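You operate a simulated robot arm through the tools that you are given. There is no shell and no other tool.

You run a simulated robot arm. Do the job below in one go: nothing can be reset, and whatever is moved stays where it is left.

Task
Log the leak result and free the grey frame on the leak box.
Fine: press PASS for tight or FAIL for leak, then SAVE once; blower off, vent open till the gauge is at 0, only then open both clamps.

The check looks at the end state, three seconds after you hand in, the way a careful person would. Anything else that was tipped, shoved, dropped, spilled or broken makes it a failure.

Robot
A 7-joint arm with a three-finger gripper, fixed in place. Base frame: the origin is on the floor under the middle of its stand, x ahead of it, y to its left, z up; the work surface is at about z = 964. Readings come in mm, degrees, newtons and seconds.
It reaches about 1342 mm from its shoulder. Its first joint turns from -166.0 to 166.0 degrees. Payload 2.69 kg.
The tool frame sits at the grasp point between the pads (the TCP): z along the fingers, y along the line on which they close. The tips reach 30 mm beyond it. The gripper opens to 128 mm; its body begins 117 mm behind the TCP.
Orientation is that of the tool frame in the base frame, as a unit quaternion [x, y, z, w]. With the fingers straight down and closing along the base's y, the tool's x points along the base's -x, its y along +y and its z along -z.

Tools
- The arm moves only by the tool send_rows. Its argument "steps" is a list of rows, each a list of 7 numbers: the turn, a rotation vector about the base's x, y, z in units of 180 degrees (1.0 is 180 degrees), then the shift along the base's x, y, z in units of 250 mm (1.0 is 250 mm), then the gripper command, from -1 (fully open) to 1 (shut), values between in proportion. In form: [[rx, ry, rz, dx, dy, dz, grip], ...]. A call has 1 to 20 rows; each row is the pose to reach, as a shift and turn from the pose commanded when the call began. A call with a number of a shift or a turn outside -1 to 1 is refused whole. A row lasts 0.2 s, in which the tool goes at most 50 mm and 8.6 degrees; a call with a longer step from one row to the next is refused whole, and so is a gripper value outside its range. Where a pose cannot be reached the arm comes as near as it can. A force on the tool above 40 N (or 10 N above the force at the start of the call, whichever is more), or a blocked arm, ends the call early, and 0.2 s more pass. The fingers move at their own pace (about 127 mm/s each) and stop on an object; they squeeze with about 29 N. The grip force told is the motor's: it shows also when the fingers shut on nothing. Time passes only in rows, and 0.2 s behind the last, so rows that repeat a pose let the fingers close. The reply holds the time, the measured pose of the TCP, the force on the tool along the base axes, the opening and the grip force, in the units named above and with some noise, with the torque about the TCP (base axes, N m) and any sound that the robot's microphone picked up, and new pictures: "pictures" is both (left out), scene, wrist or none.
- Cameras (640 x 400 px; columns grow to the right, rows downward): "scene" is fixed at [221.8, -648.9, 1657.2]; the picture's right is [0.92, -0.39, 0.00], its down [-0.21, -0.50, -0.84] and it looks along [0.32, 0.77, -0.54] (base axes); focal length 338 px, centre (320, 200). "wrist" rides on the gripper at [58, 54, -131] in the tool frame; the picture's right is [-0.68, 0.74, 0.00], its down [-0.62, -0.57, -0.55] and it looks along [-0.40, -0.37, 0.84] (tool axes); focal length 234 px, centre (320, 200). There is no depth. A picture from a camera that has moved, and an enlarged one, comes with that camera's place and axes in the base frame and with its lens.
- raise_lower(by): moves the trunk up (or, below 0, down) by that many mm; the arm rides with it, the base frame stays. It gives what a move gives, with no picture.
- close_up(camera, box): a new picture of the part [left, top, right, bottom] of that camera's present view, enlarged. It takes no simulated time.
- close_job(): hands the job in; it is judged then, once.

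Places have to be worked out from the pictures, the camera data and where the tool is seen. Open the gripper and draw the arm clear of the work before you hand the job in, unless the task says otherwise.

The tools are called after "Call:" as a command line: name --pt "numbers of a row" for each row, then --argument value for the rest, lists and objects as JSON in quotes. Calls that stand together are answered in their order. send_rows: Moves the arm, as the interface text tells. Its arguments: {"type":"object","properties":{"steps":{"type":"array"},"pictures":{"type":"string","enum":["both","scene","wrist","none"]}},"required":["steps"]} The other tools are called the same way: raise_lower (by) moves the trunk up or down; close_up (camera, box) takes an enlarged picture of a part of a camera's view; close_job () hands the job in.

At the start:

```text
time_s: 0.0
ee_pos: [669.4, 318.1, 1370.1]
tcp_rot: [-0.001, 1.0, 0.0, 0.0]
contact_force: [0.1, 0.8, 0.4]
wrist_torque: [0.0, -0.01, -0.03]
grip_width: 128.0
finger_force: 0.0
trunk travel left (down, up): [-175.0, 175.0]
```

scene: 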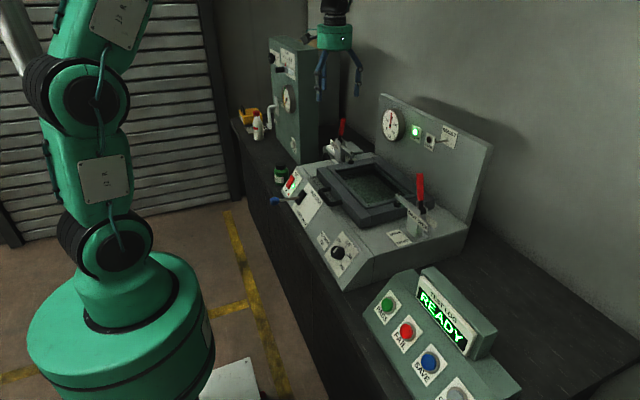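
wrist: 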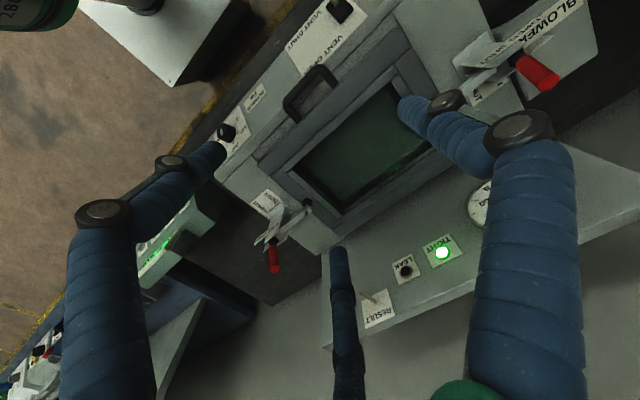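

I begin by looking closely at the leak box, its lamps, and the log panel to read labels before moving anything.

Call:
close_up --camera "scene" --box '[370, 90, 500, 171]'

Call:
close_up --camera "scene" --box '[270, 160, 470, 285]'

Call:
close_up --camera "scene" --box '[350, 260, 530, 400]'

Call:
close_up --camera "scene" --box '[230, 30, 390, 190]'

Call:
close_up --camera "wrist" --box '[200, 0, 420, 140]'

Call:
close_up --camera "wrist" --box '[320, 180, 500, 340]'

```text
4.92 times, centred on (435, 130) of scene
camera zoom: at [221.8, -648.9, 1657.2], right [0.92, -0.39, 0.0], down [-0.21, -0.5, -0.84], along [0.32, 0.77, -0.54], focal length 1664 px, centre (-246, 542)
```

zoom: 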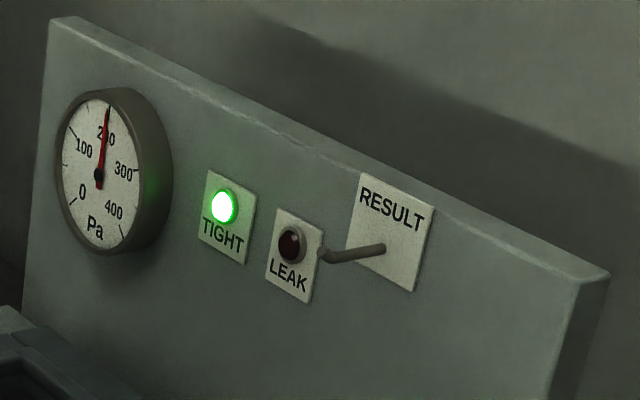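

```text
3.20 times, centred on (370, 222) of scene
camera zoom: at [221.8, -648.9, 1657.2], right [0.92, -0.39, 0.0], down [-0.21, -0.5, -0.84], along [0.32, 0.77, -0.54], focal length 1082 px, centre (160, 128)
```

zoom: 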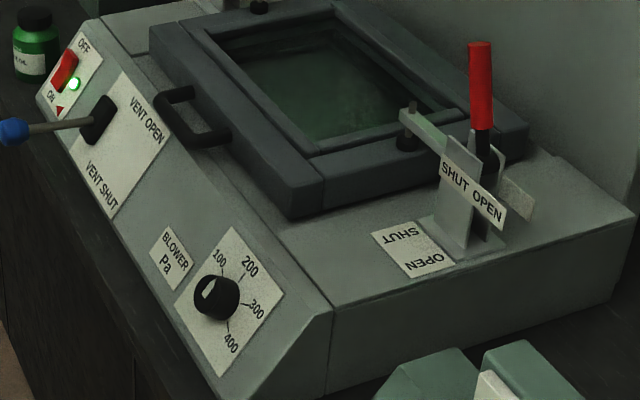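

```text
2.86 times, centred on (440, 330) of scene
camera zoom: at [221.8, -648.9, 1657.2], right [0.92, -0.39, 0.0], down [-0.21, -0.5, -0.84], along [0.32, 0.77, -0.54], focal length 966 px, centre (-23, -171)
```

zoom: 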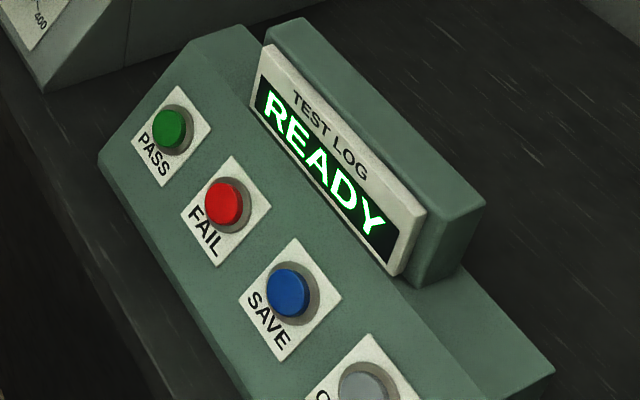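

```text
2.50 times, centred on (310, 110) of scene
camera zoom: at [221.8, -648.9, 1657.2], right [0.92, -0.39, 0.0], down [-0.21, -0.5, -0.84], along [0.32, 0.77, -0.54], focal length 845 px, centre (345, 425)
```

zoom: 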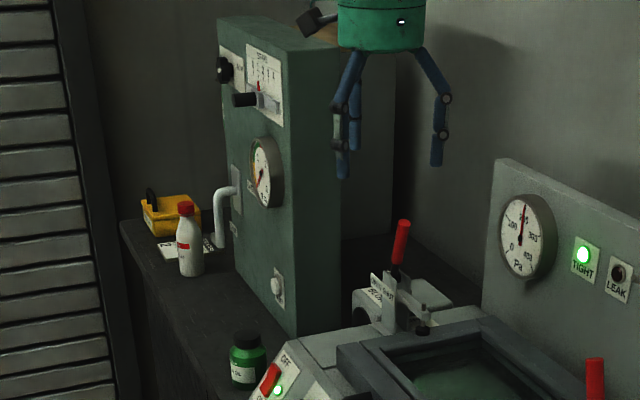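

```text
2.86 times, centred on (310, 70) of wrist
camera zoom: at [612.3, 371.6, 1502.2], right [0.68, 0.74, 0.0], down [0.62, -0.57, 0.55], along [0.4, -0.37, -0.84], focal length 669 px, centre (349, 571)
```

zoom: 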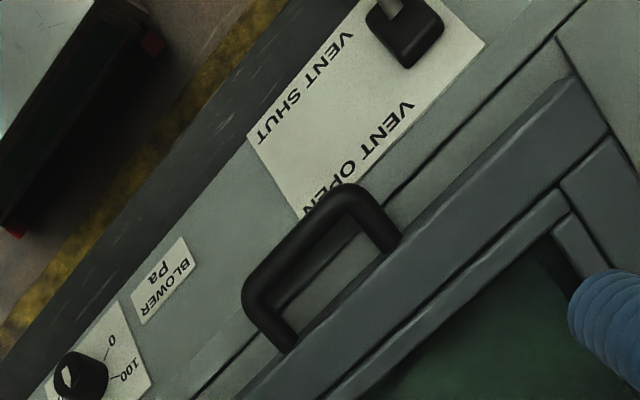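

```text
2.50 times, centred on (410, 260) of wrist
camera zoom: at [612.3, 371.6, 1502.2], right [0.68, 0.74, 0.0], down [0.62, -0.57, 0.55], along [0.4, -0.37, -0.84], focal length 585 px, centre (95, 50)
```

zoom: 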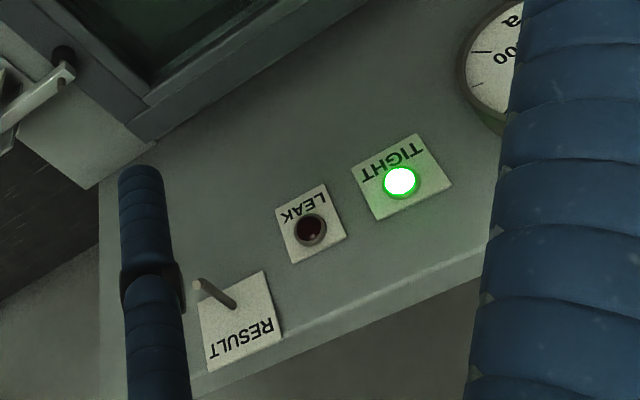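

The scene shows the TIGHT lamp lit, the gauge at about 200 Pa, and the log showing READY. So the entry is PASS. I move the wrist camera toward the log panel at a safe height, taking pictures on the way to locate things.

Call:
send_rows --pt "0 0 0 -0.08 -0.16 0 -1" --pt "0 0 0 -0.16 -0.32 0 -1" --pt "0 0 0 -0.24 -0.48 0 -1" --pt "0 0 0 -0.32 -0.64 0 -1" --pt "0 0 0 -0.4 -0.8 0 -1" --pt "0 0 0 -0.48 -0.96 0 -1"

```text
time_s: 1.4
ee_pos: [550.5, 76.8, 1370.1]
tcp_rot: [0.0, 1.0, 0.0, 0.0]
contact_force: [0.5, -0.9, -0.4]
wrist_torque: [0.0, 0.0, 0.03]
grip_width: 128.0
finger_force: 0.0
trunk travel left (down, up): [-175.0, 175.0]
camera wrist: at [492.3, 130.8, 1503.3], right [0.68, 0.74, 0.0], down [0.62, -0.56, 0.55], along [0.4, -0.37, -0.84], focal length 234 px, centre (320, 200)
```

scene: 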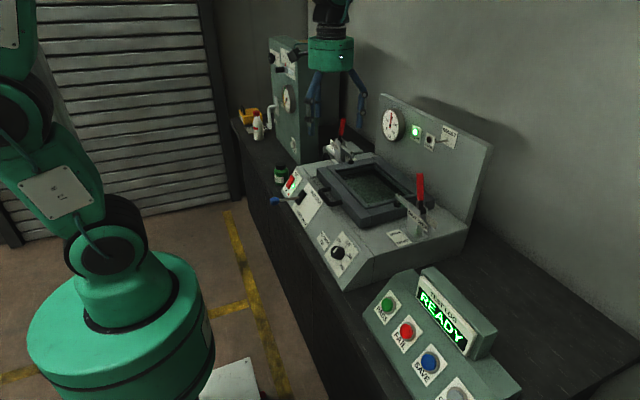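
wrist: 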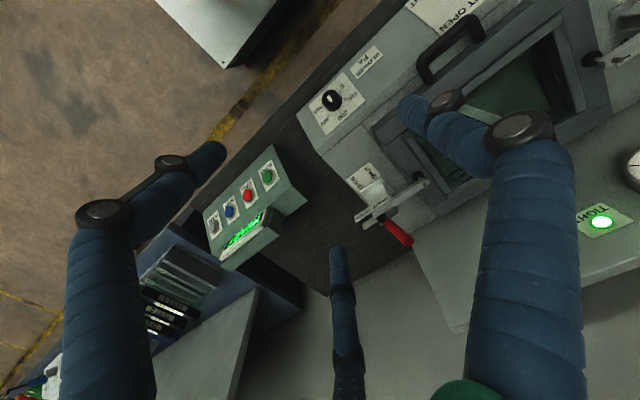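

The log panel is now in the wrist view. I enlarge parts of it to get exact pixels for the buttons, the dial, and the right clamp.

Call:
close_up --camera "wrist" --box '[190, 140, 320, 270]'

Call:
close_up --camera "wrist" --box '[300, 60, 460, 250]'

Call:
close_up --camera "wrist" --box '[400, 0, 640, 150]'

Call:
close_up --camera "scene" --box '[265, 160, 345, 240]'

Call:
close_up --camera "scene" --box '[310, 105, 380, 175]'

Call:
close_up --camera "scene" --box '[380, 165, 460, 255]'

```text
3.08 times, centred on (255, 205) of wrist
camera zoom: at [492.3, 130.8, 1503.3], right [0.68, 0.74, 0.0], down [0.62, -0.56, 0.55], along [0.4, -0.37, -0.84], focal length 720 px, centre (520, 185)
```

zoom: 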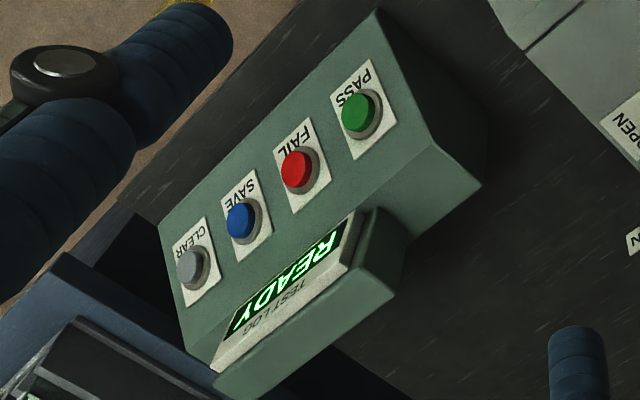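

```text
2.11 times, centred on (380, 155) of wrist
camera zoom: at [492.3, 130.8, 1503.3], right [0.68, 0.74, 0.0], down [0.62, -0.56, 0.55], along [0.4, -0.37, -0.84], focal length 493 px, centre (194, 295)
```

zoom: 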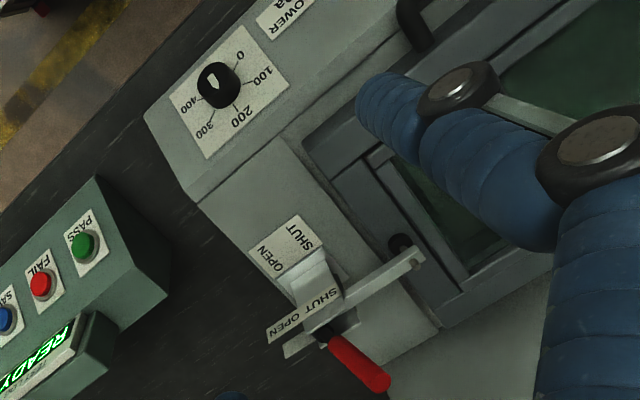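

```text
2.67 times, centred on (520, 75) of wrist
camera zoom: at [492.3, 130.8, 1503.3], right [0.68, 0.74, 0.0], down [0.62, -0.56, 0.55], along [0.4, -0.37, -0.84], focal length 624 px, centre (-213, 533)
```

zoom: 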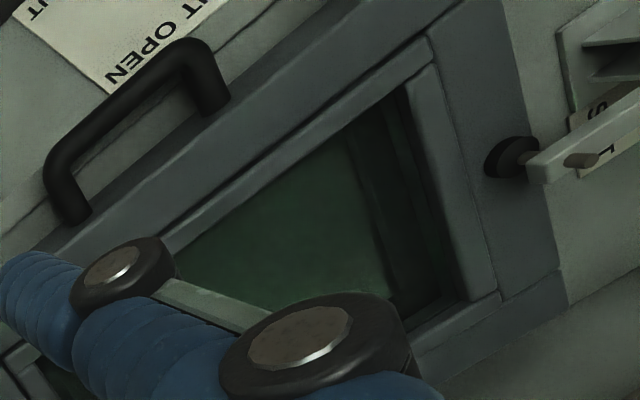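

```text
5.00 times, centred on (305, 200) of scene
camera zoom: at [221.8, -648.9, 1657.2], right [0.92, -0.39, 0.0], down [-0.21, -0.5, -0.84], along [0.32, 0.77, -0.54], focal length 1690 px, centre (395, 200)
```

zoom: 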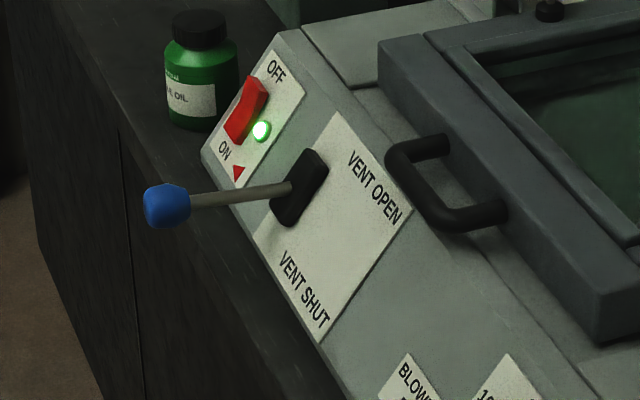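

```text
5.71 times, centred on (345, 140) of scene
camera zoom: at [221.8, -648.9, 1657.2], right [0.92, -0.39, 0.0], down [-0.21, -0.5, -0.84], along [0.32, 0.77, -0.54], focal length 1931 px, centre (177, 543)
```

zoom: 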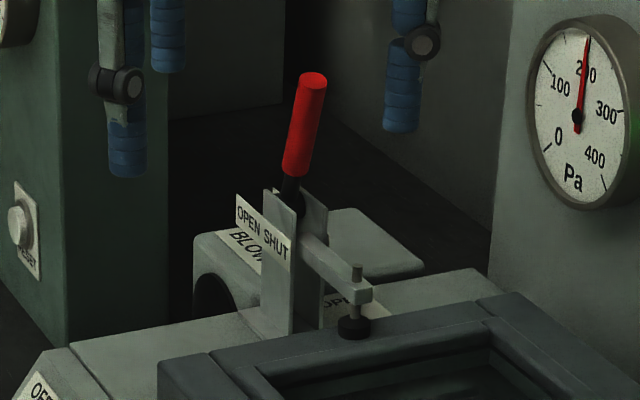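

```text
4.44 times, centred on (420, 210) of scene
camera zoom: at [221.8, -648.9, 1657.2], right [0.92, -0.39, 0.0], down [-0.21, -0.5, -0.84], along [0.32, 0.77, -0.54], focal length 1502 px, centre (-124, 156)
```

zoom: 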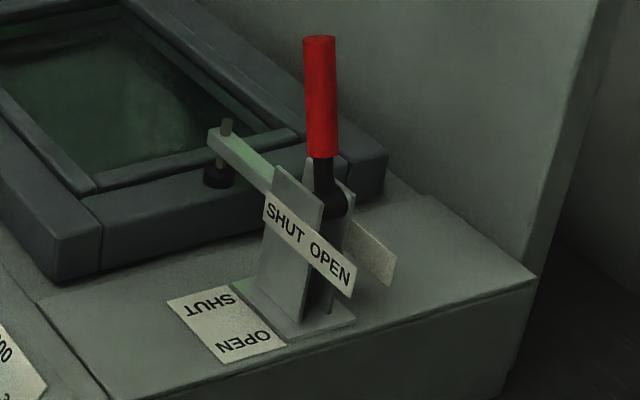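

Two-view estimates put the PASS button near (612, -167, 948) and CLEAR near (613, -418, 949). I bring the wrist camera lower and nearer to the log panel to pin down the buttons and the panel slope.

Call:
send_rows --pt "0 0 0 -0.02 -0.11 -0.11 -1" --pt "0 0 0 -0.04 -0.22 -0.22 -1" --pt "0 0 0 -0.06 -0.33 -0.33 -1" --pt "0 0 0 -0.08 -0.44 -0.44 -1" --pt "0 0 0 -0.1 -0.55 -0.55 -1" --pt "0 0 0 -0.12 -0.66 -0.66 -1"

```text
time_s: 2.8
ee_pos: [519.2, -87.4, 1205.2]
tcp_rot: [0.0, 1.0, -0.001, 0.0]
contact_force: [0.1, -0.7, -0.5]
wrist_torque: [-0.01, 0.01, 0.0]
grip_width: 127.7
finger_force: 0.1
trunk travel left (down, up): [-175.0, 175.0]
camera wrist: at [461.7, -34.3, 1337.6], right [0.68, 0.74, 0.0], down [0.62, -0.56, 0.55], along [0.4, -0.37, -0.84], focal length 234 px, centre (320, 200)
```

scene: 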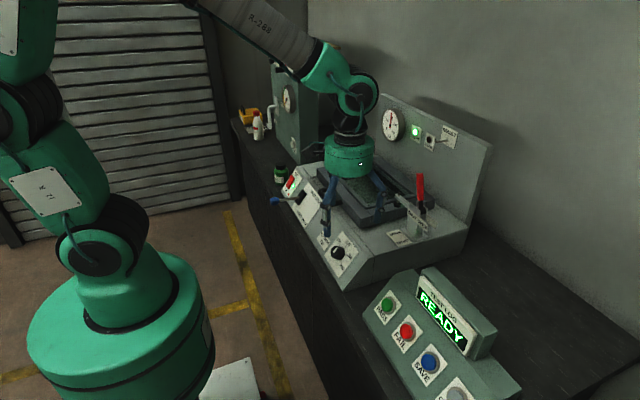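
wrist: 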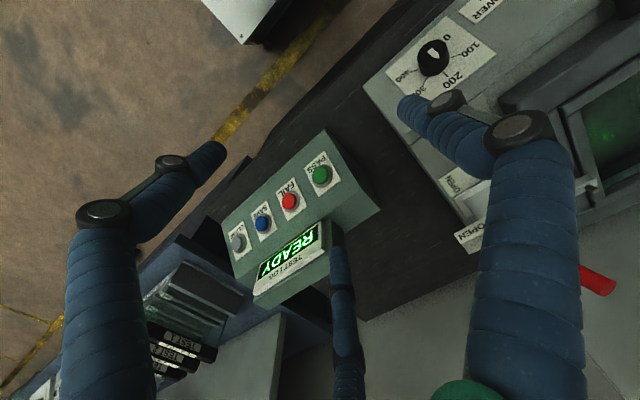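

The log panel is well in view now. I enlarge it in both cameras to fix the buttons' positions and the slope.

Call:
close_up --camera "wrist" --box '[220, 125, 390, 310]'

Call:
close_up --camera "wrist" --box '[120, 150, 280, 380]'

Call:
close_up --camera "scene" --box '[360, 265, 420, 345]'

Call:
close_up --camera "scene" --box '[410, 310, 530, 400]'

```text
2.16 times, centred on (305, 218) of wrist
camera zoom: at [461.7, -34.3, 1337.6], right [0.68, 0.74, 0.0], down [0.62, -0.56, 0.55], along [0.4, -0.37, -0.84], focal length 506 px, centre (352, 162)
```

zoom: 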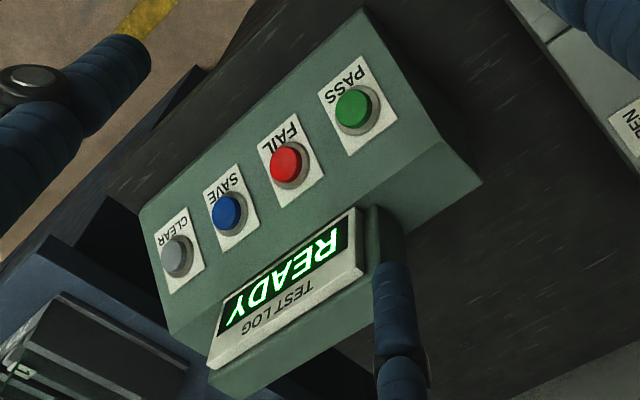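

```text
1.74 times, centred on (200, 265) of wrist
camera zoom: at [461.7, -34.3, 1337.6], right [0.68, 0.74, 0.0], down [0.62, -0.56, 0.55], along [0.4, -0.37, -0.84], focal length 407 px, centre (529, 87)
```

zoom: 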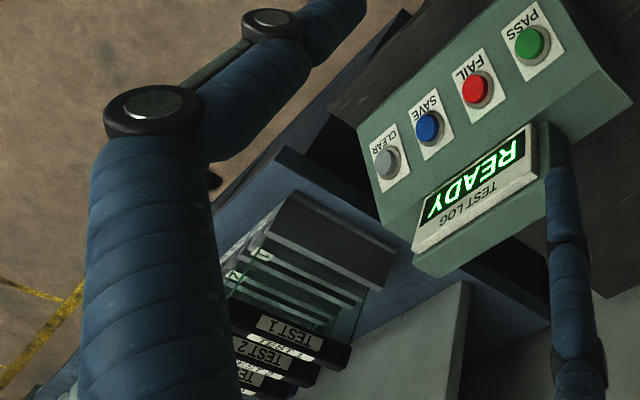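

```text
5.00 times, centred on (390, 305) of scene
camera zoom: at [221.8, -648.9, 1657.2], right [0.92, -0.39, 0.0], down [-0.21, -0.5, -0.84], along [0.32, 0.77, -0.54], focal length 1690 px, centre (-30, -325)
```

zoom: 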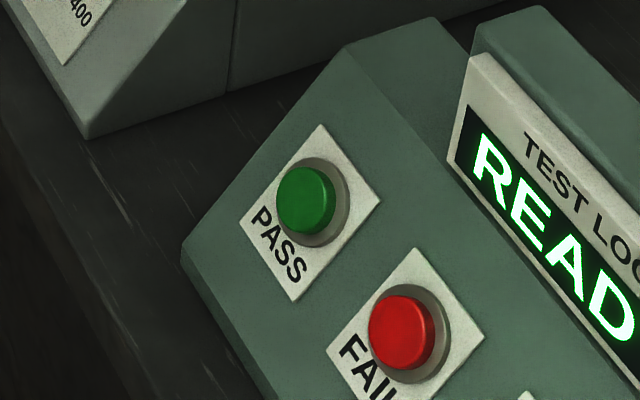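

```text
4.44 times, centred on (470, 355) of scene
camera zoom: at [221.8, -648.9, 1657.2], right [0.92, -0.39, 0.0], down [-0.21, -0.5, -0.84], along [0.32, 0.77, -0.54], focal length 1502 px, centre (-347, -489)
```

zoom: 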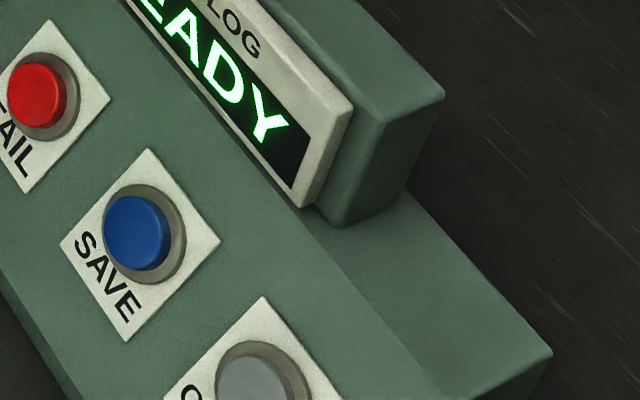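

PASS comes out at about (610, -168, 944) and SAVE at about (611, -338, 942). The button face slopes about 55° toward the robot. I shut the fingers to use them as a poker, and tilt the tool along the button axis well above the panel.

Call:
send_rows --pt "0 -0.038 0 0 -0.04 0 1" --pt "0 -0.076 0 0 -0.08 0 1" --pt "0 -0.114 0 0 -0.12 0 1" --pt "0 -0.152 0 0 -0.16 0 1" --pt "0 -0.19 0 0 -0.2 0 1" --pt "0 -0.228 0 0 -0.24 0 1" --pt "0 -0.266 0 0 -0.28 0 1" --pt "0 -0.304 0 0 -0.32 0 1" --pt "0 -0.304 0 0 -0.32 0 1"

```text
time_s: 4.8
ee_pos: [522.4, -169.2, 1203.8]
tcp_rot: [0.0, 0.889, 0.0, 0.459]
contact_force: [0.1, -0.3, -0.2]
wrist_torque: [0.06, 0.03, 0.06]
grip_width: 2.3
finger_force: 28.9
trunk travel left (down, up): [-175.0, 175.0]
camera wrist: at [383.8, -114.9, 1233.7], right [0.39, 0.74, 0.55], down [-0.09, -0.57, 0.82], along [0.92, -0.37, -0.15], focal length 234 px, centre (320, 200)
```

scene: 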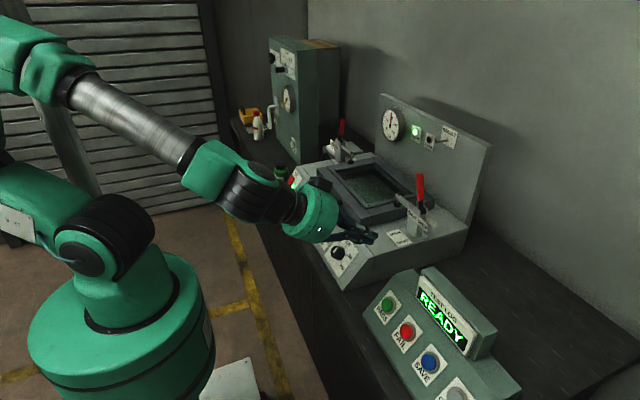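
wrist: 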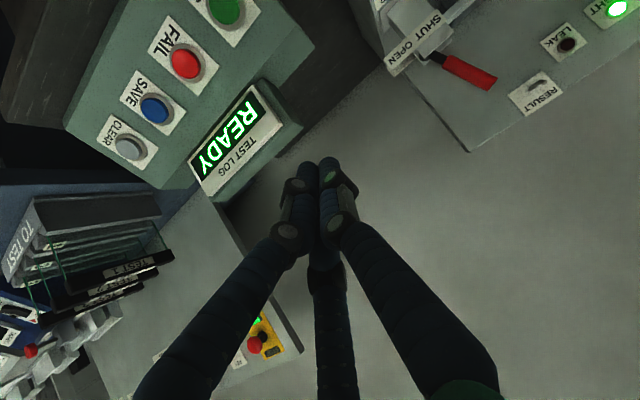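

The tool is tilted as planned and the tips match the scene prediction well. I lower it to a point about 50 mm off the PASS button along its axis.

Call:
send_rows --pt "0 0 0 0.02 0 -0.171 1" --pt "0 0 0 0.04 0 -0.342 1" --pt "0 0 0 0.06 0 -0.514 1" --pt "0 0 0 0.08 0 -0.685 1" --pt "0 0 0 0.102 0 -0.856 1" --pt "0 0 0 0.102 0 -0.856 1"

```text
time_s: 6.2
ee_pos: [545.2, -165.6, 987.4]
tcp_rot: [0.0, 0.888, 0.0, 0.459]
contact_force: [0.3, 0.7, -0.3]
wrist_torque: [0.0, 0.02, 0.02]
grip_width: 2.2
finger_force: 29.1
trunk travel left (down, up): [-175.0, 175.0]
camera wrist: at [405.8, -113.6, 1017.4], right [0.39, 0.74, 0.55], down [-0.09, -0.57, 0.82], along [0.92, -0.37, -0.15], focal length 234 px, centre (320, 200)
```

scene: 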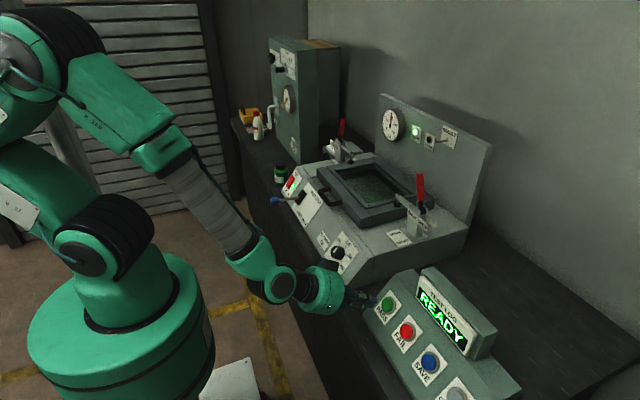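
wrist: 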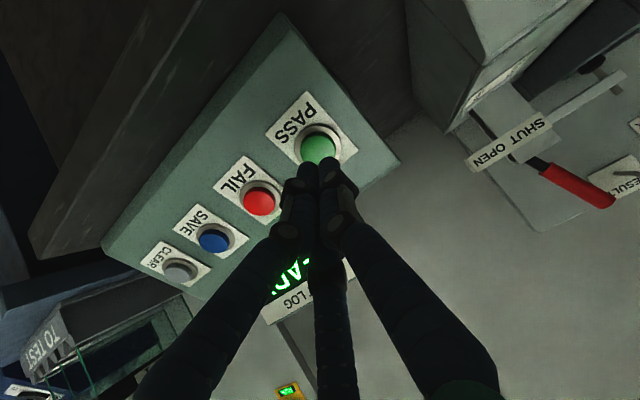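

The tips line up with the green PASS button. I check the alignment in the scene close-up before pressing.

Call:
close_up --camera "scene" --box '[320, 255, 440, 335]'

Call:
close_up --camera "wrist" --box '[260, 90, 380, 200]'

```text
5.00 times, centred on (380, 295) of scene
camera zoom: at [221.8, -648.9, 1657.2], right [0.92, -0.39, 0.0], down [-0.21, -0.5, -0.84], along [0.32, 0.77, -0.54], focal length 1690 px, centre (20, -275)
```

zoom: 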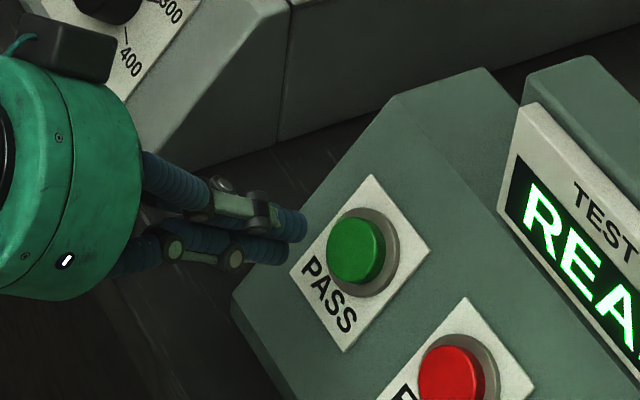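

```text
3.64 times, centred on (320, 145) of wrist
camera zoom: at [405.8, -113.6, 1017.4], right [0.39, 0.74, 0.55], down [-0.09, -0.57, 0.82], along [0.92, -0.37, -0.15], focal length 852 px, centre (320, 400)
```

zoom: 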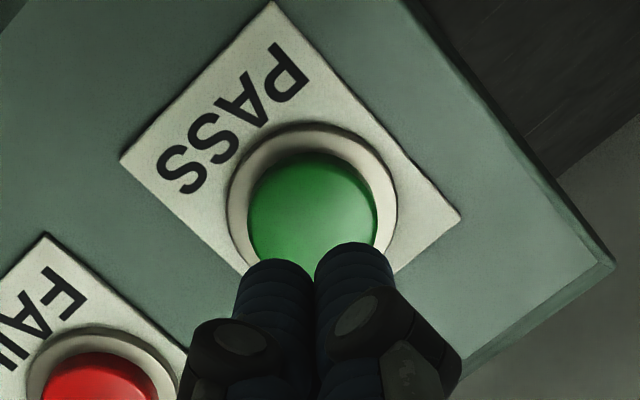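

The button axis passes within about 2 mm of the tool axis, about 50 to 55 mm ahead of the tips. I advance along the axis with small last steps and watch force and sound.

Call:
send_rows --pt "0 0 0 0.0653 0 -0.0462 1" --pt "0 0 0 0.1306 0 -0.0923 1" --pt "0 0 0 0.1436 0 -0.1016 1" --pt "0 0 0 0.1534 0 -0.1085 1" --pt "0 0 0 0.1632 0 -0.1154 1" --pt "0 0 0 0.1697 0 -0.12 1"

```text
time_s: 7.6
ee_pos: [588.4, -167.2, 960.7]
tcp_rot: [-0.001, 0.888, 0.0, 0.46]
contact_force: [-2.4, -0.6, 1.9]
wrist_torque: [-0.01, 0.01, -0.03]
grip_width: 2.1
finger_force: 29.4
trunk travel left (down, up): [-175.0, 175.0]
heard: click
camera wrist: at [447.9, -113.8, 990.2], right [0.39, 0.74, 0.55], down [-0.09, -0.57, 0.82], along [0.92, -0.37, -0.15], focal length 234 px, centre (320, 200)
```

scene: 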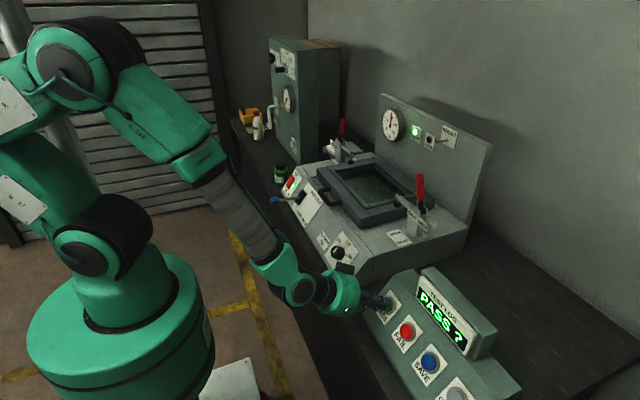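
wrist: 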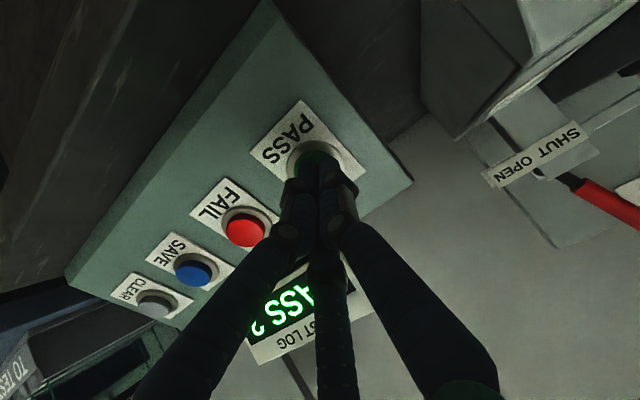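

I heard the click and the display now shows "PASS ?". I back off along the axis and shift 171 mm in -y to stand in front of SAVE.

Call:
send_rows --pt "0 0 0 -0.085 0 0.06 1" --pt "0 0 0 -0.1697 0 0.12 1" --pt "0 0 0 -0.1697 -0.171 0.12 1" --pt "0 0 0 -0.1697 -0.342 0.12 1" --pt "0 0 0 -0.1697 -0.513 0.12 1" --pt "0 0 0 -0.1697 -0.684 0.12 1" --pt "0 0 0 -0.1697 -0.684 0.12 1"

```text
time_s: 9.2
ee_pos: [545.3, -338.8, 991.5]
tcp_rot: [0.001, 0.889, 0.0, 0.459]
contact_force: [-0.5, 0.6, -0.5]
wrist_torque: [-0.01, -0.04, 0.03]
grip_width: 2.1
finger_force: 28.8
trunk travel left (down, up): [-175.0, 175.0]
camera wrist: at [406.1, -284.8, 1022.0], right [0.39, 0.74, 0.55], down [-0.09, -0.57, 0.82], along [0.92, -0.37, -0.15], focal length 234 px, centre (320, 200)
```

scene: 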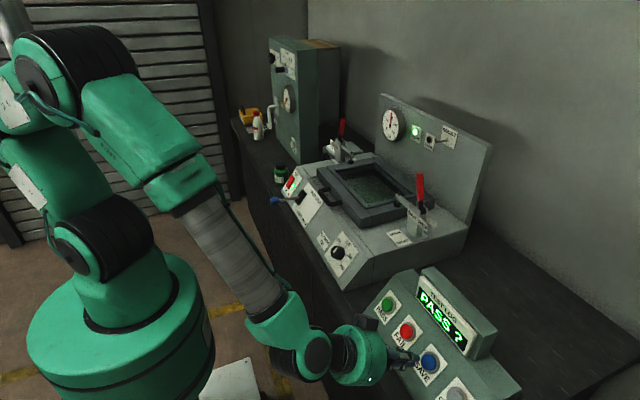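
wrist: 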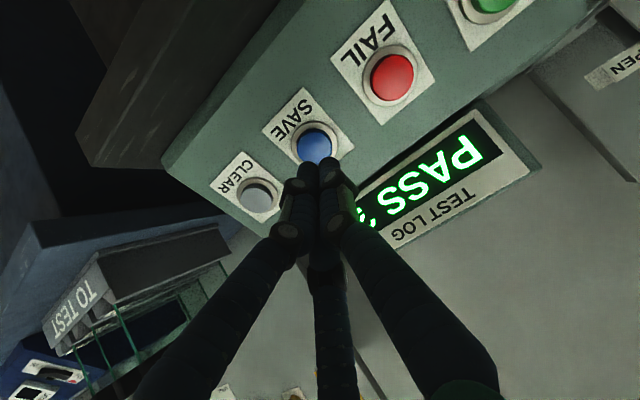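

The tips stand before the blue SAVE button. I check the alignment once more before the single press.

Call:
close_up --camera "wrist" --box '[260, 90, 380, 200]'

Call:
close_up --camera "scene" --box '[370, 310, 490, 400]'

```text
3.64 times, centred on (320, 145) of wrist
camera zoom: at [406.1, -284.8, 1022.0], right [0.39, 0.74, 0.55], down [-0.09, -0.57, 0.82], along [0.92, -0.37, -0.15], focal length 852 px, centre (320, 400)
```

zoom: 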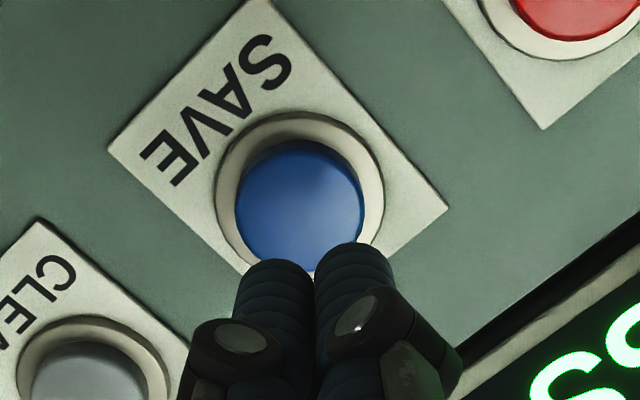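

```text
4.44 times, centred on (430, 355) of scene
camera zoom: at [221.8, -648.9, 1657.2], right [0.92, -0.39, 0.0], down [-0.21, -0.5, -0.84], along [0.32, 0.77, -0.54], focal length 1502 px, centre (-169, -489)
```

zoom: 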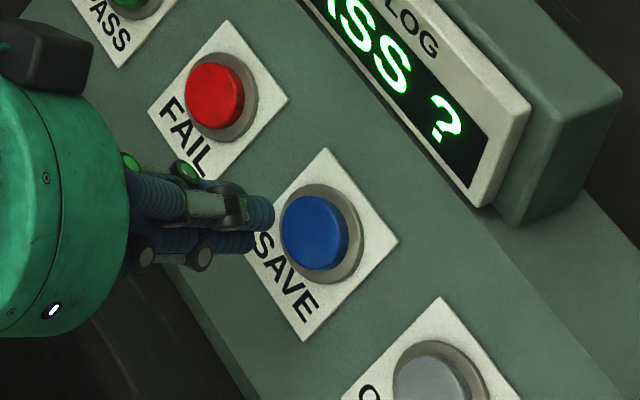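

SAVE sits about 4 mm lower along the slope than the tool axis, so I trim for that. Then I advance along the axis once, as I did for PASS.

Call:
send_rows --pt "0 0 0 0.0561 -0.006 -0.0594 1" --pt "0 0 0 0.1214 -0.006 -0.1055 1" --pt "0 0 0 0.1344 -0.006 -0.1148 1" --pt "0 0 0 0.1442 -0.006 -0.1217 1" --pt "0 0 0 0.154 -0.006 -0.1286 1" --pt "0 0 0 0.1605 -0.006 -0.1332 1"

```text
time_s: 10.6
ee_pos: [586.0, -339.3, 957.4]
tcp_rot: [-0.002, 0.888, 0.001, 0.459]
contact_force: [-2.2, 1.2, 1.8]
wrist_torque: [0.03, 0.05, -0.01]
grip_width: 2.1
finger_force: 28.8
trunk travel left (down, up): [-175.0, 175.0]
heard: click
camera wrist: at [445.7, -285.8, 986.9], right [0.39, 0.74, 0.55], down [-0.09, -0.57, 0.82], along [0.92, -0.37, -0.15], focal length 234 px, centre (320, 200)
```

scene: 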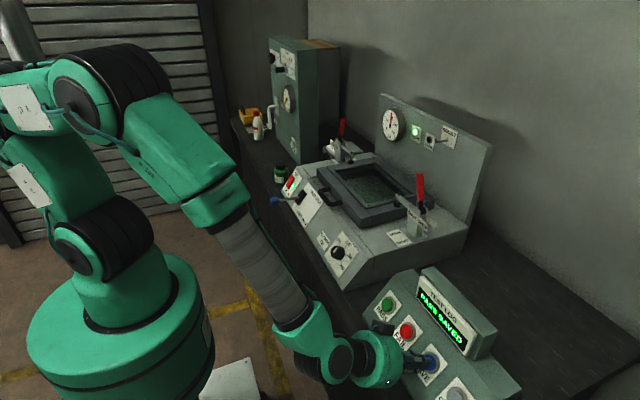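
wrist: 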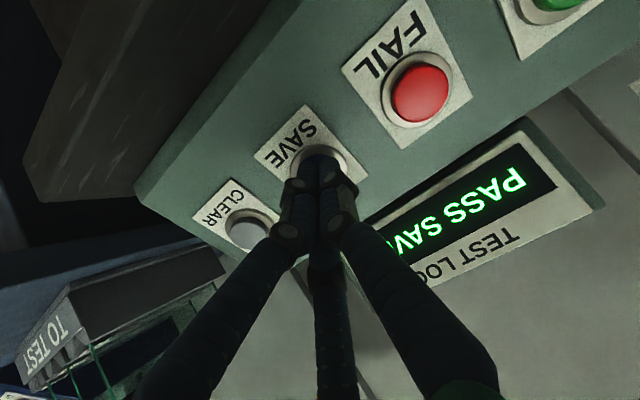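

The display now reads "PASS SAVED" after one click. I back straight out, then rise and travel toward the left end of the leak box, where the blower rocker and vent lever are.

Call:
send_rows --pt "0 0 0 -0.08 0 0.0666 1" --pt "0 0 0 -0.1605 0 0.1332 1" --pt "0 0 0 -0.18 0.05 0.3 1" --pt "0 0 0 -0.18 0.12 0.47 1" --pt "0 0 0 -0.18 0.22 0.63 1" --pt "0 0 0 -0.18 0.35 0.78 1" --pt "0 0 0 -0.18 0.5 0.9 1" --pt "0 0 0 -0.18 0.68 0.96 1" --pt "0 0 0 -0.18 0.87 0.96 1" --pt "0 0 0 -0.18 1.0 0.96 1" --pictures "scene"

Call:
send_rows --pt "0 0 0 0 0.19 0 1" --pt "0 0 0 0 0.38 0 1" --pt "0 0 0 0 0.57 0 1" --pt "0 0 0 0 0.76 0 1" --pt "0 0 0 0 0.95 0 1" --pt "0 0 0 0 1.0 0 1"

```text
time_s: 12.8
ee_pos: [540.7, -88.9, 1198.8]
tcp_rot: [-0.002, 0.888, 0.001, 0.46]
contact_force: [0.6, 0.0, 0.2]
wrist_torque: [-0.01, 0.0, -0.03]
grip_width: 2.2
finger_force: 28.9
trunk travel left (down, up): [-175.0, 175.0]
```

scene: 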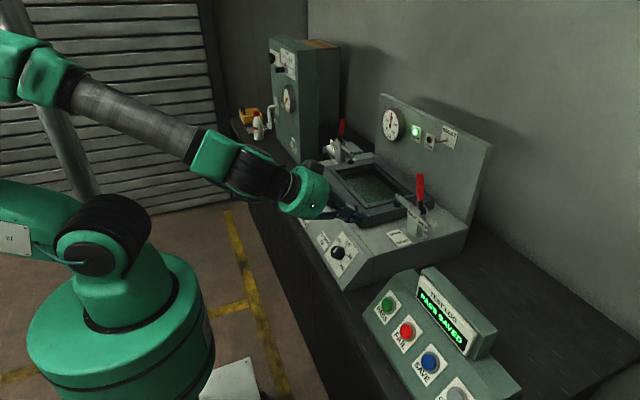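

```text
time_s: 14.2
ee_pos: [536.0, 159.1, 1198.6]
tcp_rot: [-0.001, 0.887, 0.001, 0.461]
contact_force: [-1.4, -0.7, 1.0]
wrist_torque: [0.04, -0.07, 0.03]
grip_width: 2.0
finger_force: 29.0
trunk travel left (down, up): [-175.0, 175.0]
camera wrist: at [396.6, 213.1, 1227.9], right [0.39, 0.74, 0.55], down [-0.09, -0.57, 0.82], along [0.92, -0.37, -0.15], focal length 234 px, centre (320, 200)
```

scene: 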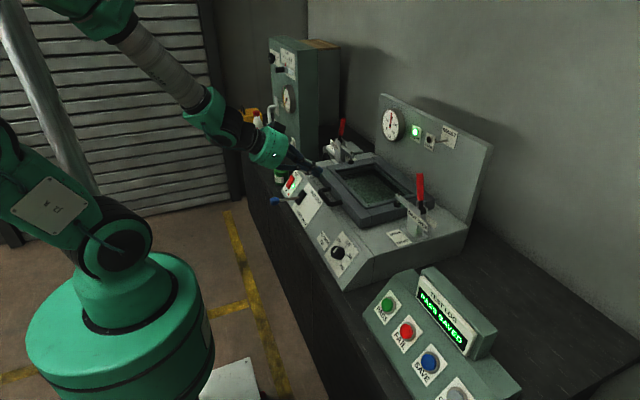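
wrist: 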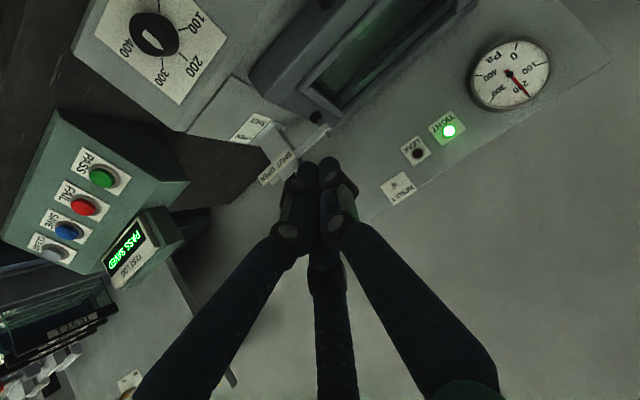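

The travel is clear. I continue to the left end, pulling back a little in x and then lowering so the wrist camera can see the rocker and vent lever.

Call:
send_rows --pt "0 0 0 -0.04 0.18 0 1" --pt "0 0 0 -0.08 0.36 0 1" --pt "0 0 0 -0.12 0.54 0 1" --pt "0 0 0 -0.16 0.72 0 1" --pt "0 0 0 -0.2 0.9 0 1" --pt "0 0 0 -0.24 1.0 0 1" --pictures "none"

Call:
send_rows --pt "0 0 0 0 0.12 -0.12 1" --pt "0 0 0 0 0.24 -0.24 1" --pt "0 0 0 0 0.36 -0.36 1" --pt "0 0 0 0 0.48 -0.48 1" --pt "0 0 0 0 0.6 -0.56 1" --pt "0 0 0 0 0.6 -0.56 1"

```text
time_s: 15.6
ee_pos: [479.6, 411.7, 1199.2]
tcp_rot: [-0.001, 0.888, 0.0, 0.459]
contact_force: [0.0, -0.4, 0.0]
wrist_torque: [-0.02, -0.01, 0.01]
grip_width: 2.2
finger_force: 29.5
trunk travel left (down, up): [-175.0, 175.0]
```

```text
time_s: 17.0
ee_pos: [479.5, 560.9, 1057.9]
tcp_rot: [0.0, 0.888, -0.001, 0.459]
contact_force: [-0.2, 0.8, -1.4]
wrist_torque: [-0.06, -0.05, -0.01]
grip_width: 2.2
finger_force: 29.1
trunk travel left (down, up): [-175.0, 175.0]
camera wrist: at [340.0, 615.4, 1087.7], right [0.39, 0.74, 0.55], down [-0.09, -0.56, 0.82], along [0.92, -0.37, -0.15], focal length 234 px, centre (320, 200)
```

scene: 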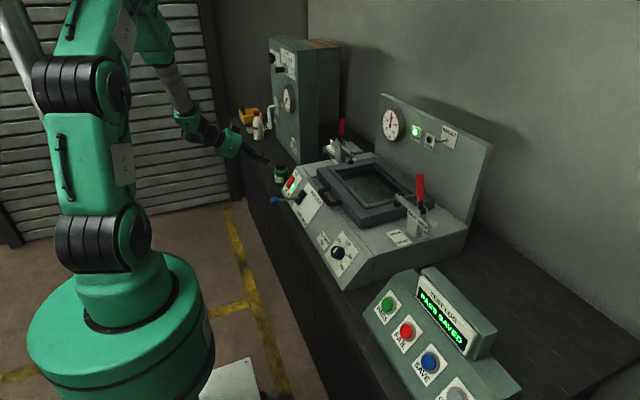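
wrist: 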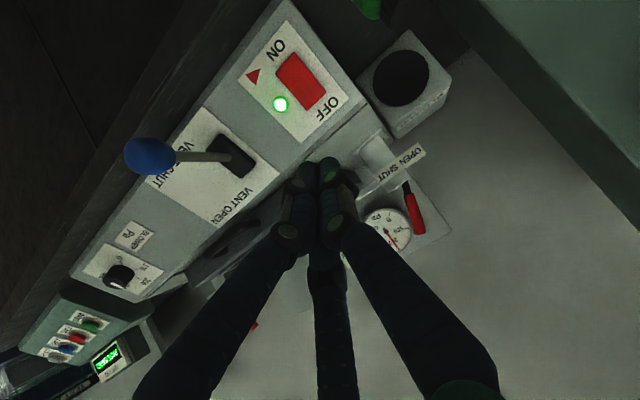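

I can see the rocker, its lamp, the vent lever and its labels. I enlarge both views to read them exactly.

Call:
close_up --camera "wrist" --box '[230, 20, 360, 150]'

Call:
close_up --camera "wrist" --box '[110, 90, 300, 240]'

Call:
close_up --camera "scene" --box '[260, 150, 330, 220]'

Call:
close_up --camera "wrist" --box '[340, 0, 470, 260]'

```text
3.08 times, centred on (295, 85) of wrist
camera zoom: at [340.0, 615.4, 1087.7], right [0.39, 0.74, 0.55], down [-0.09, -0.56, 0.82], along [0.92, -0.37, -0.15], focal length 720 px, centre (397, 554)
```

zoom: 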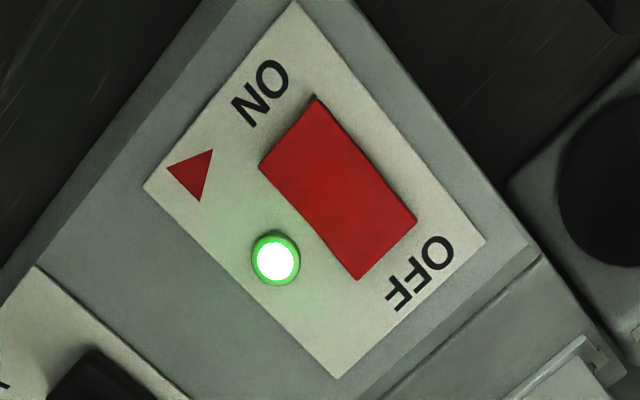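

```text
2.67 times, centred on (205, 165) of wrist
camera zoom: at [340.0, 615.4, 1087.7], right [0.39, 0.74, 0.55], down [-0.09, -0.56, 0.82], along [0.92, -0.37, -0.15], focal length 624 px, centre (627, 293)
```

zoom: 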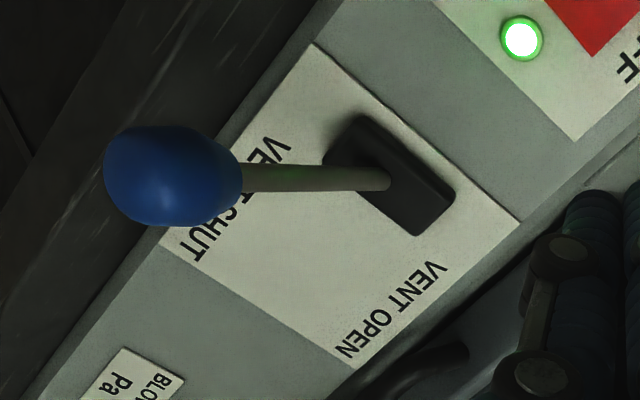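

```text
5.71 times, centred on (295, 185) of scene
camera zoom: at [221.8, -648.9, 1657.2], right [0.92, -0.39, 0.0], down [-0.21, -0.5, -0.84], along [0.32, 0.77, -0.54], focal length 1931 px, centre (463, 286)
```

zoom: 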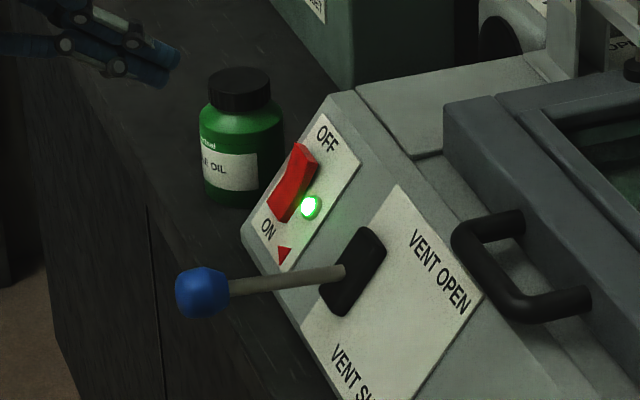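

```text
1.54 times, centred on (405, 130) of wrist
camera zoom: at [340.0, 615.4, 1087.7], right [0.39, 0.74, 0.55], down [-0.09, -0.56, 0.82], along [0.92, -0.37, -0.15], focal length 360 px, centre (189, 308)
```

zoom: 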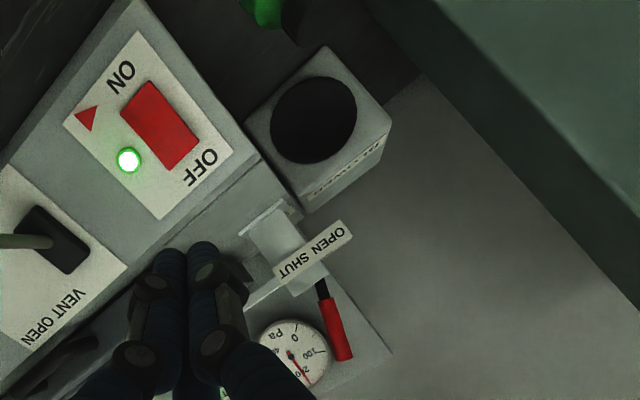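

The red rocker's OFF end is the upper end, at about (609, 576, 943), and the vent ball is at about (482, 443, 934). I line the closed tips up with the OFF half, about 50 mm off along the panel normal.

Call:
send_rows --pt "0 0 0 0.06 0.02 -0.075 1" --pt "0 0 0 0.12 0.04 -0.15 1" --pt "0 0 0 0.18 0.06 -0.225 1" --pt "0 0 0 0.243 0.064 -0.294 1" --pt "0 0 0 0.243 0.064 -0.294 1"

Call:
close_up --camera "wrist" --box '[240, 60, 400, 200]'

Call:
close_up --camera "scene" --box '[260, 150, 330, 220]'

```text
time_s: 18.2
ee_pos: [542.8, 577.6, 983.9]
tcp_rot: [-0.001, 0.888, 0.0, 0.46]
contact_force: [0.5, -0.4, 0.1]
wrist_torque: [-0.01, -0.02, -0.01]
grip_width: 2.0
finger_force: 29.0
trunk travel left (down, up): [-175.0, 175.0]
camera wrist: at [402.2, 630.7, 1012.6], right [0.39, 0.74, 0.55], down [-0.09, -0.56, 0.82], along [0.92, -0.37, -0.15], focal length 234 px, centre (320, 200)
```

scene: 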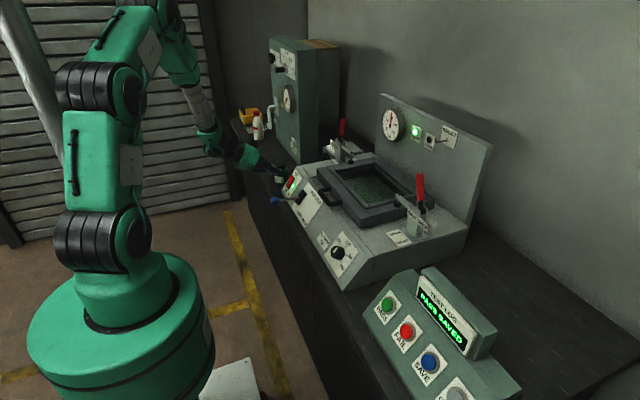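
wrist: 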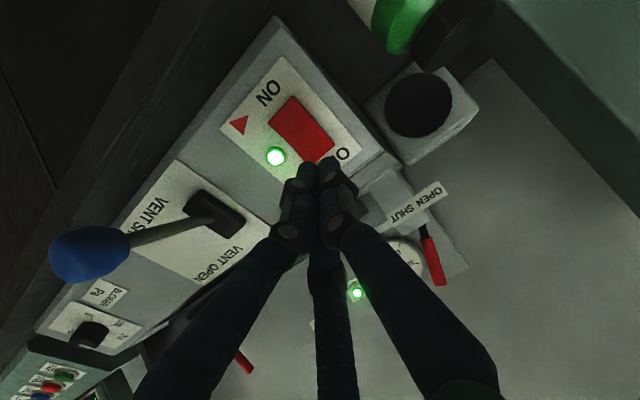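

```text
2.86 times, centred on (320, 130) of wrist
camera zoom: at [402.2, 630.7, 1012.6], right [0.39, 0.74, 0.55], down [-0.09, -0.56, 0.82], along [0.92, -0.37, -0.15], focal length 669 px, centre (320, 400)
```

zoom: 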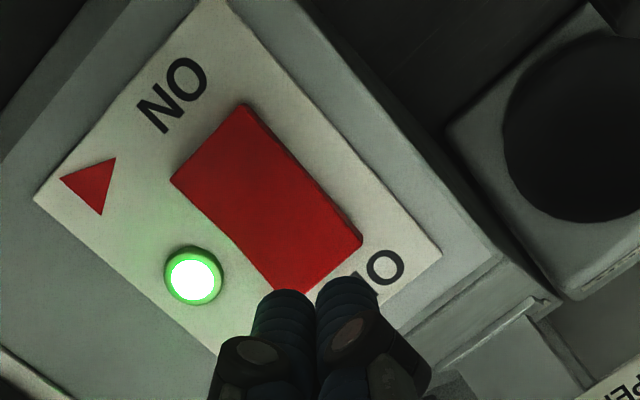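

```text
5.71 times, centred on (295, 185) of scene
camera zoom: at [221.8, -648.9, 1657.2], right [0.92, -0.39, 0.0], down [-0.21, -0.5, -0.84], along [0.32, 0.77, -0.54], focal length 1931 px, centre (463, 286)
```

zoom: 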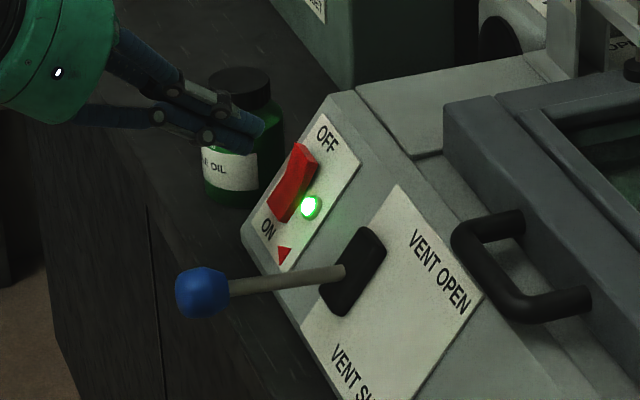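

The tool axis meets the rocker close to its OFF end. I shift 3 mm toward the middle and press in along the normal in small steps, watching for the click and the lamp.

Call:
send_rows --pt "0 0 0 0.0583 -0.006 -0.0558 1" --pt "0 0 0 0.1236 -0.006 -0.1019 1" --pt "0 0 0 0.1366 -0.006 -0.1112 1" --pt "0 0 0 0.1497 -0.006 -0.1204 1" --pt "0 0 0 0.1562 -0.006 -0.125 1" --pt "0 0 0 0.1627 -0.006 -0.1296 1" --pt "0 0 0 0.1693 -0.006 -0.1342 1"

```text
time_s: 19.5
ee_pos: [577.7, 574.9, 955.1]
tcp_rot: [0.0, 0.888, 0.0, 0.46]
contact_force: [-24.6, -12.0, 20.9]
wrist_torque: [-0.43, 0.4, -0.24]
grip_width: 2.0
finger_force: 29.3
trunk travel left (down, up): [-175.0, 175.0]
heard: click
stopped in row 6: the force on the tool passed its limit at 45 N (the readings are from after the stop); the commanded pose is now the measured one
camera wrist: at [437.3, 628.2, 984.3], right [0.39, 0.74, 0.55], down [-0.09, -0.57, 0.82], along [0.92, -0.37, -0.15], focal length 234 px, centre (320, 200)
```

scene: 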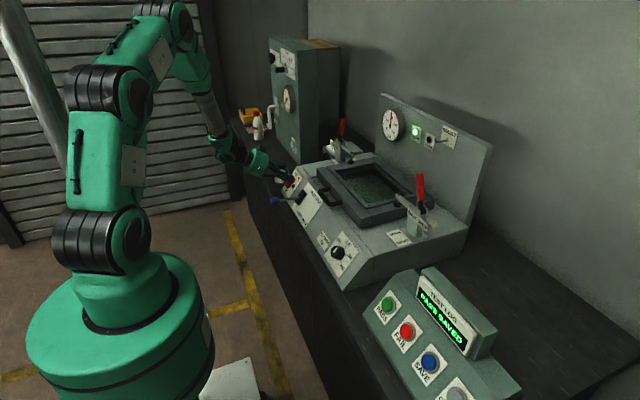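
wrist: 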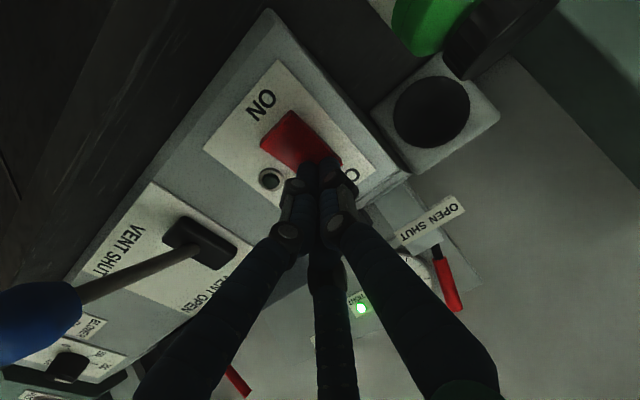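

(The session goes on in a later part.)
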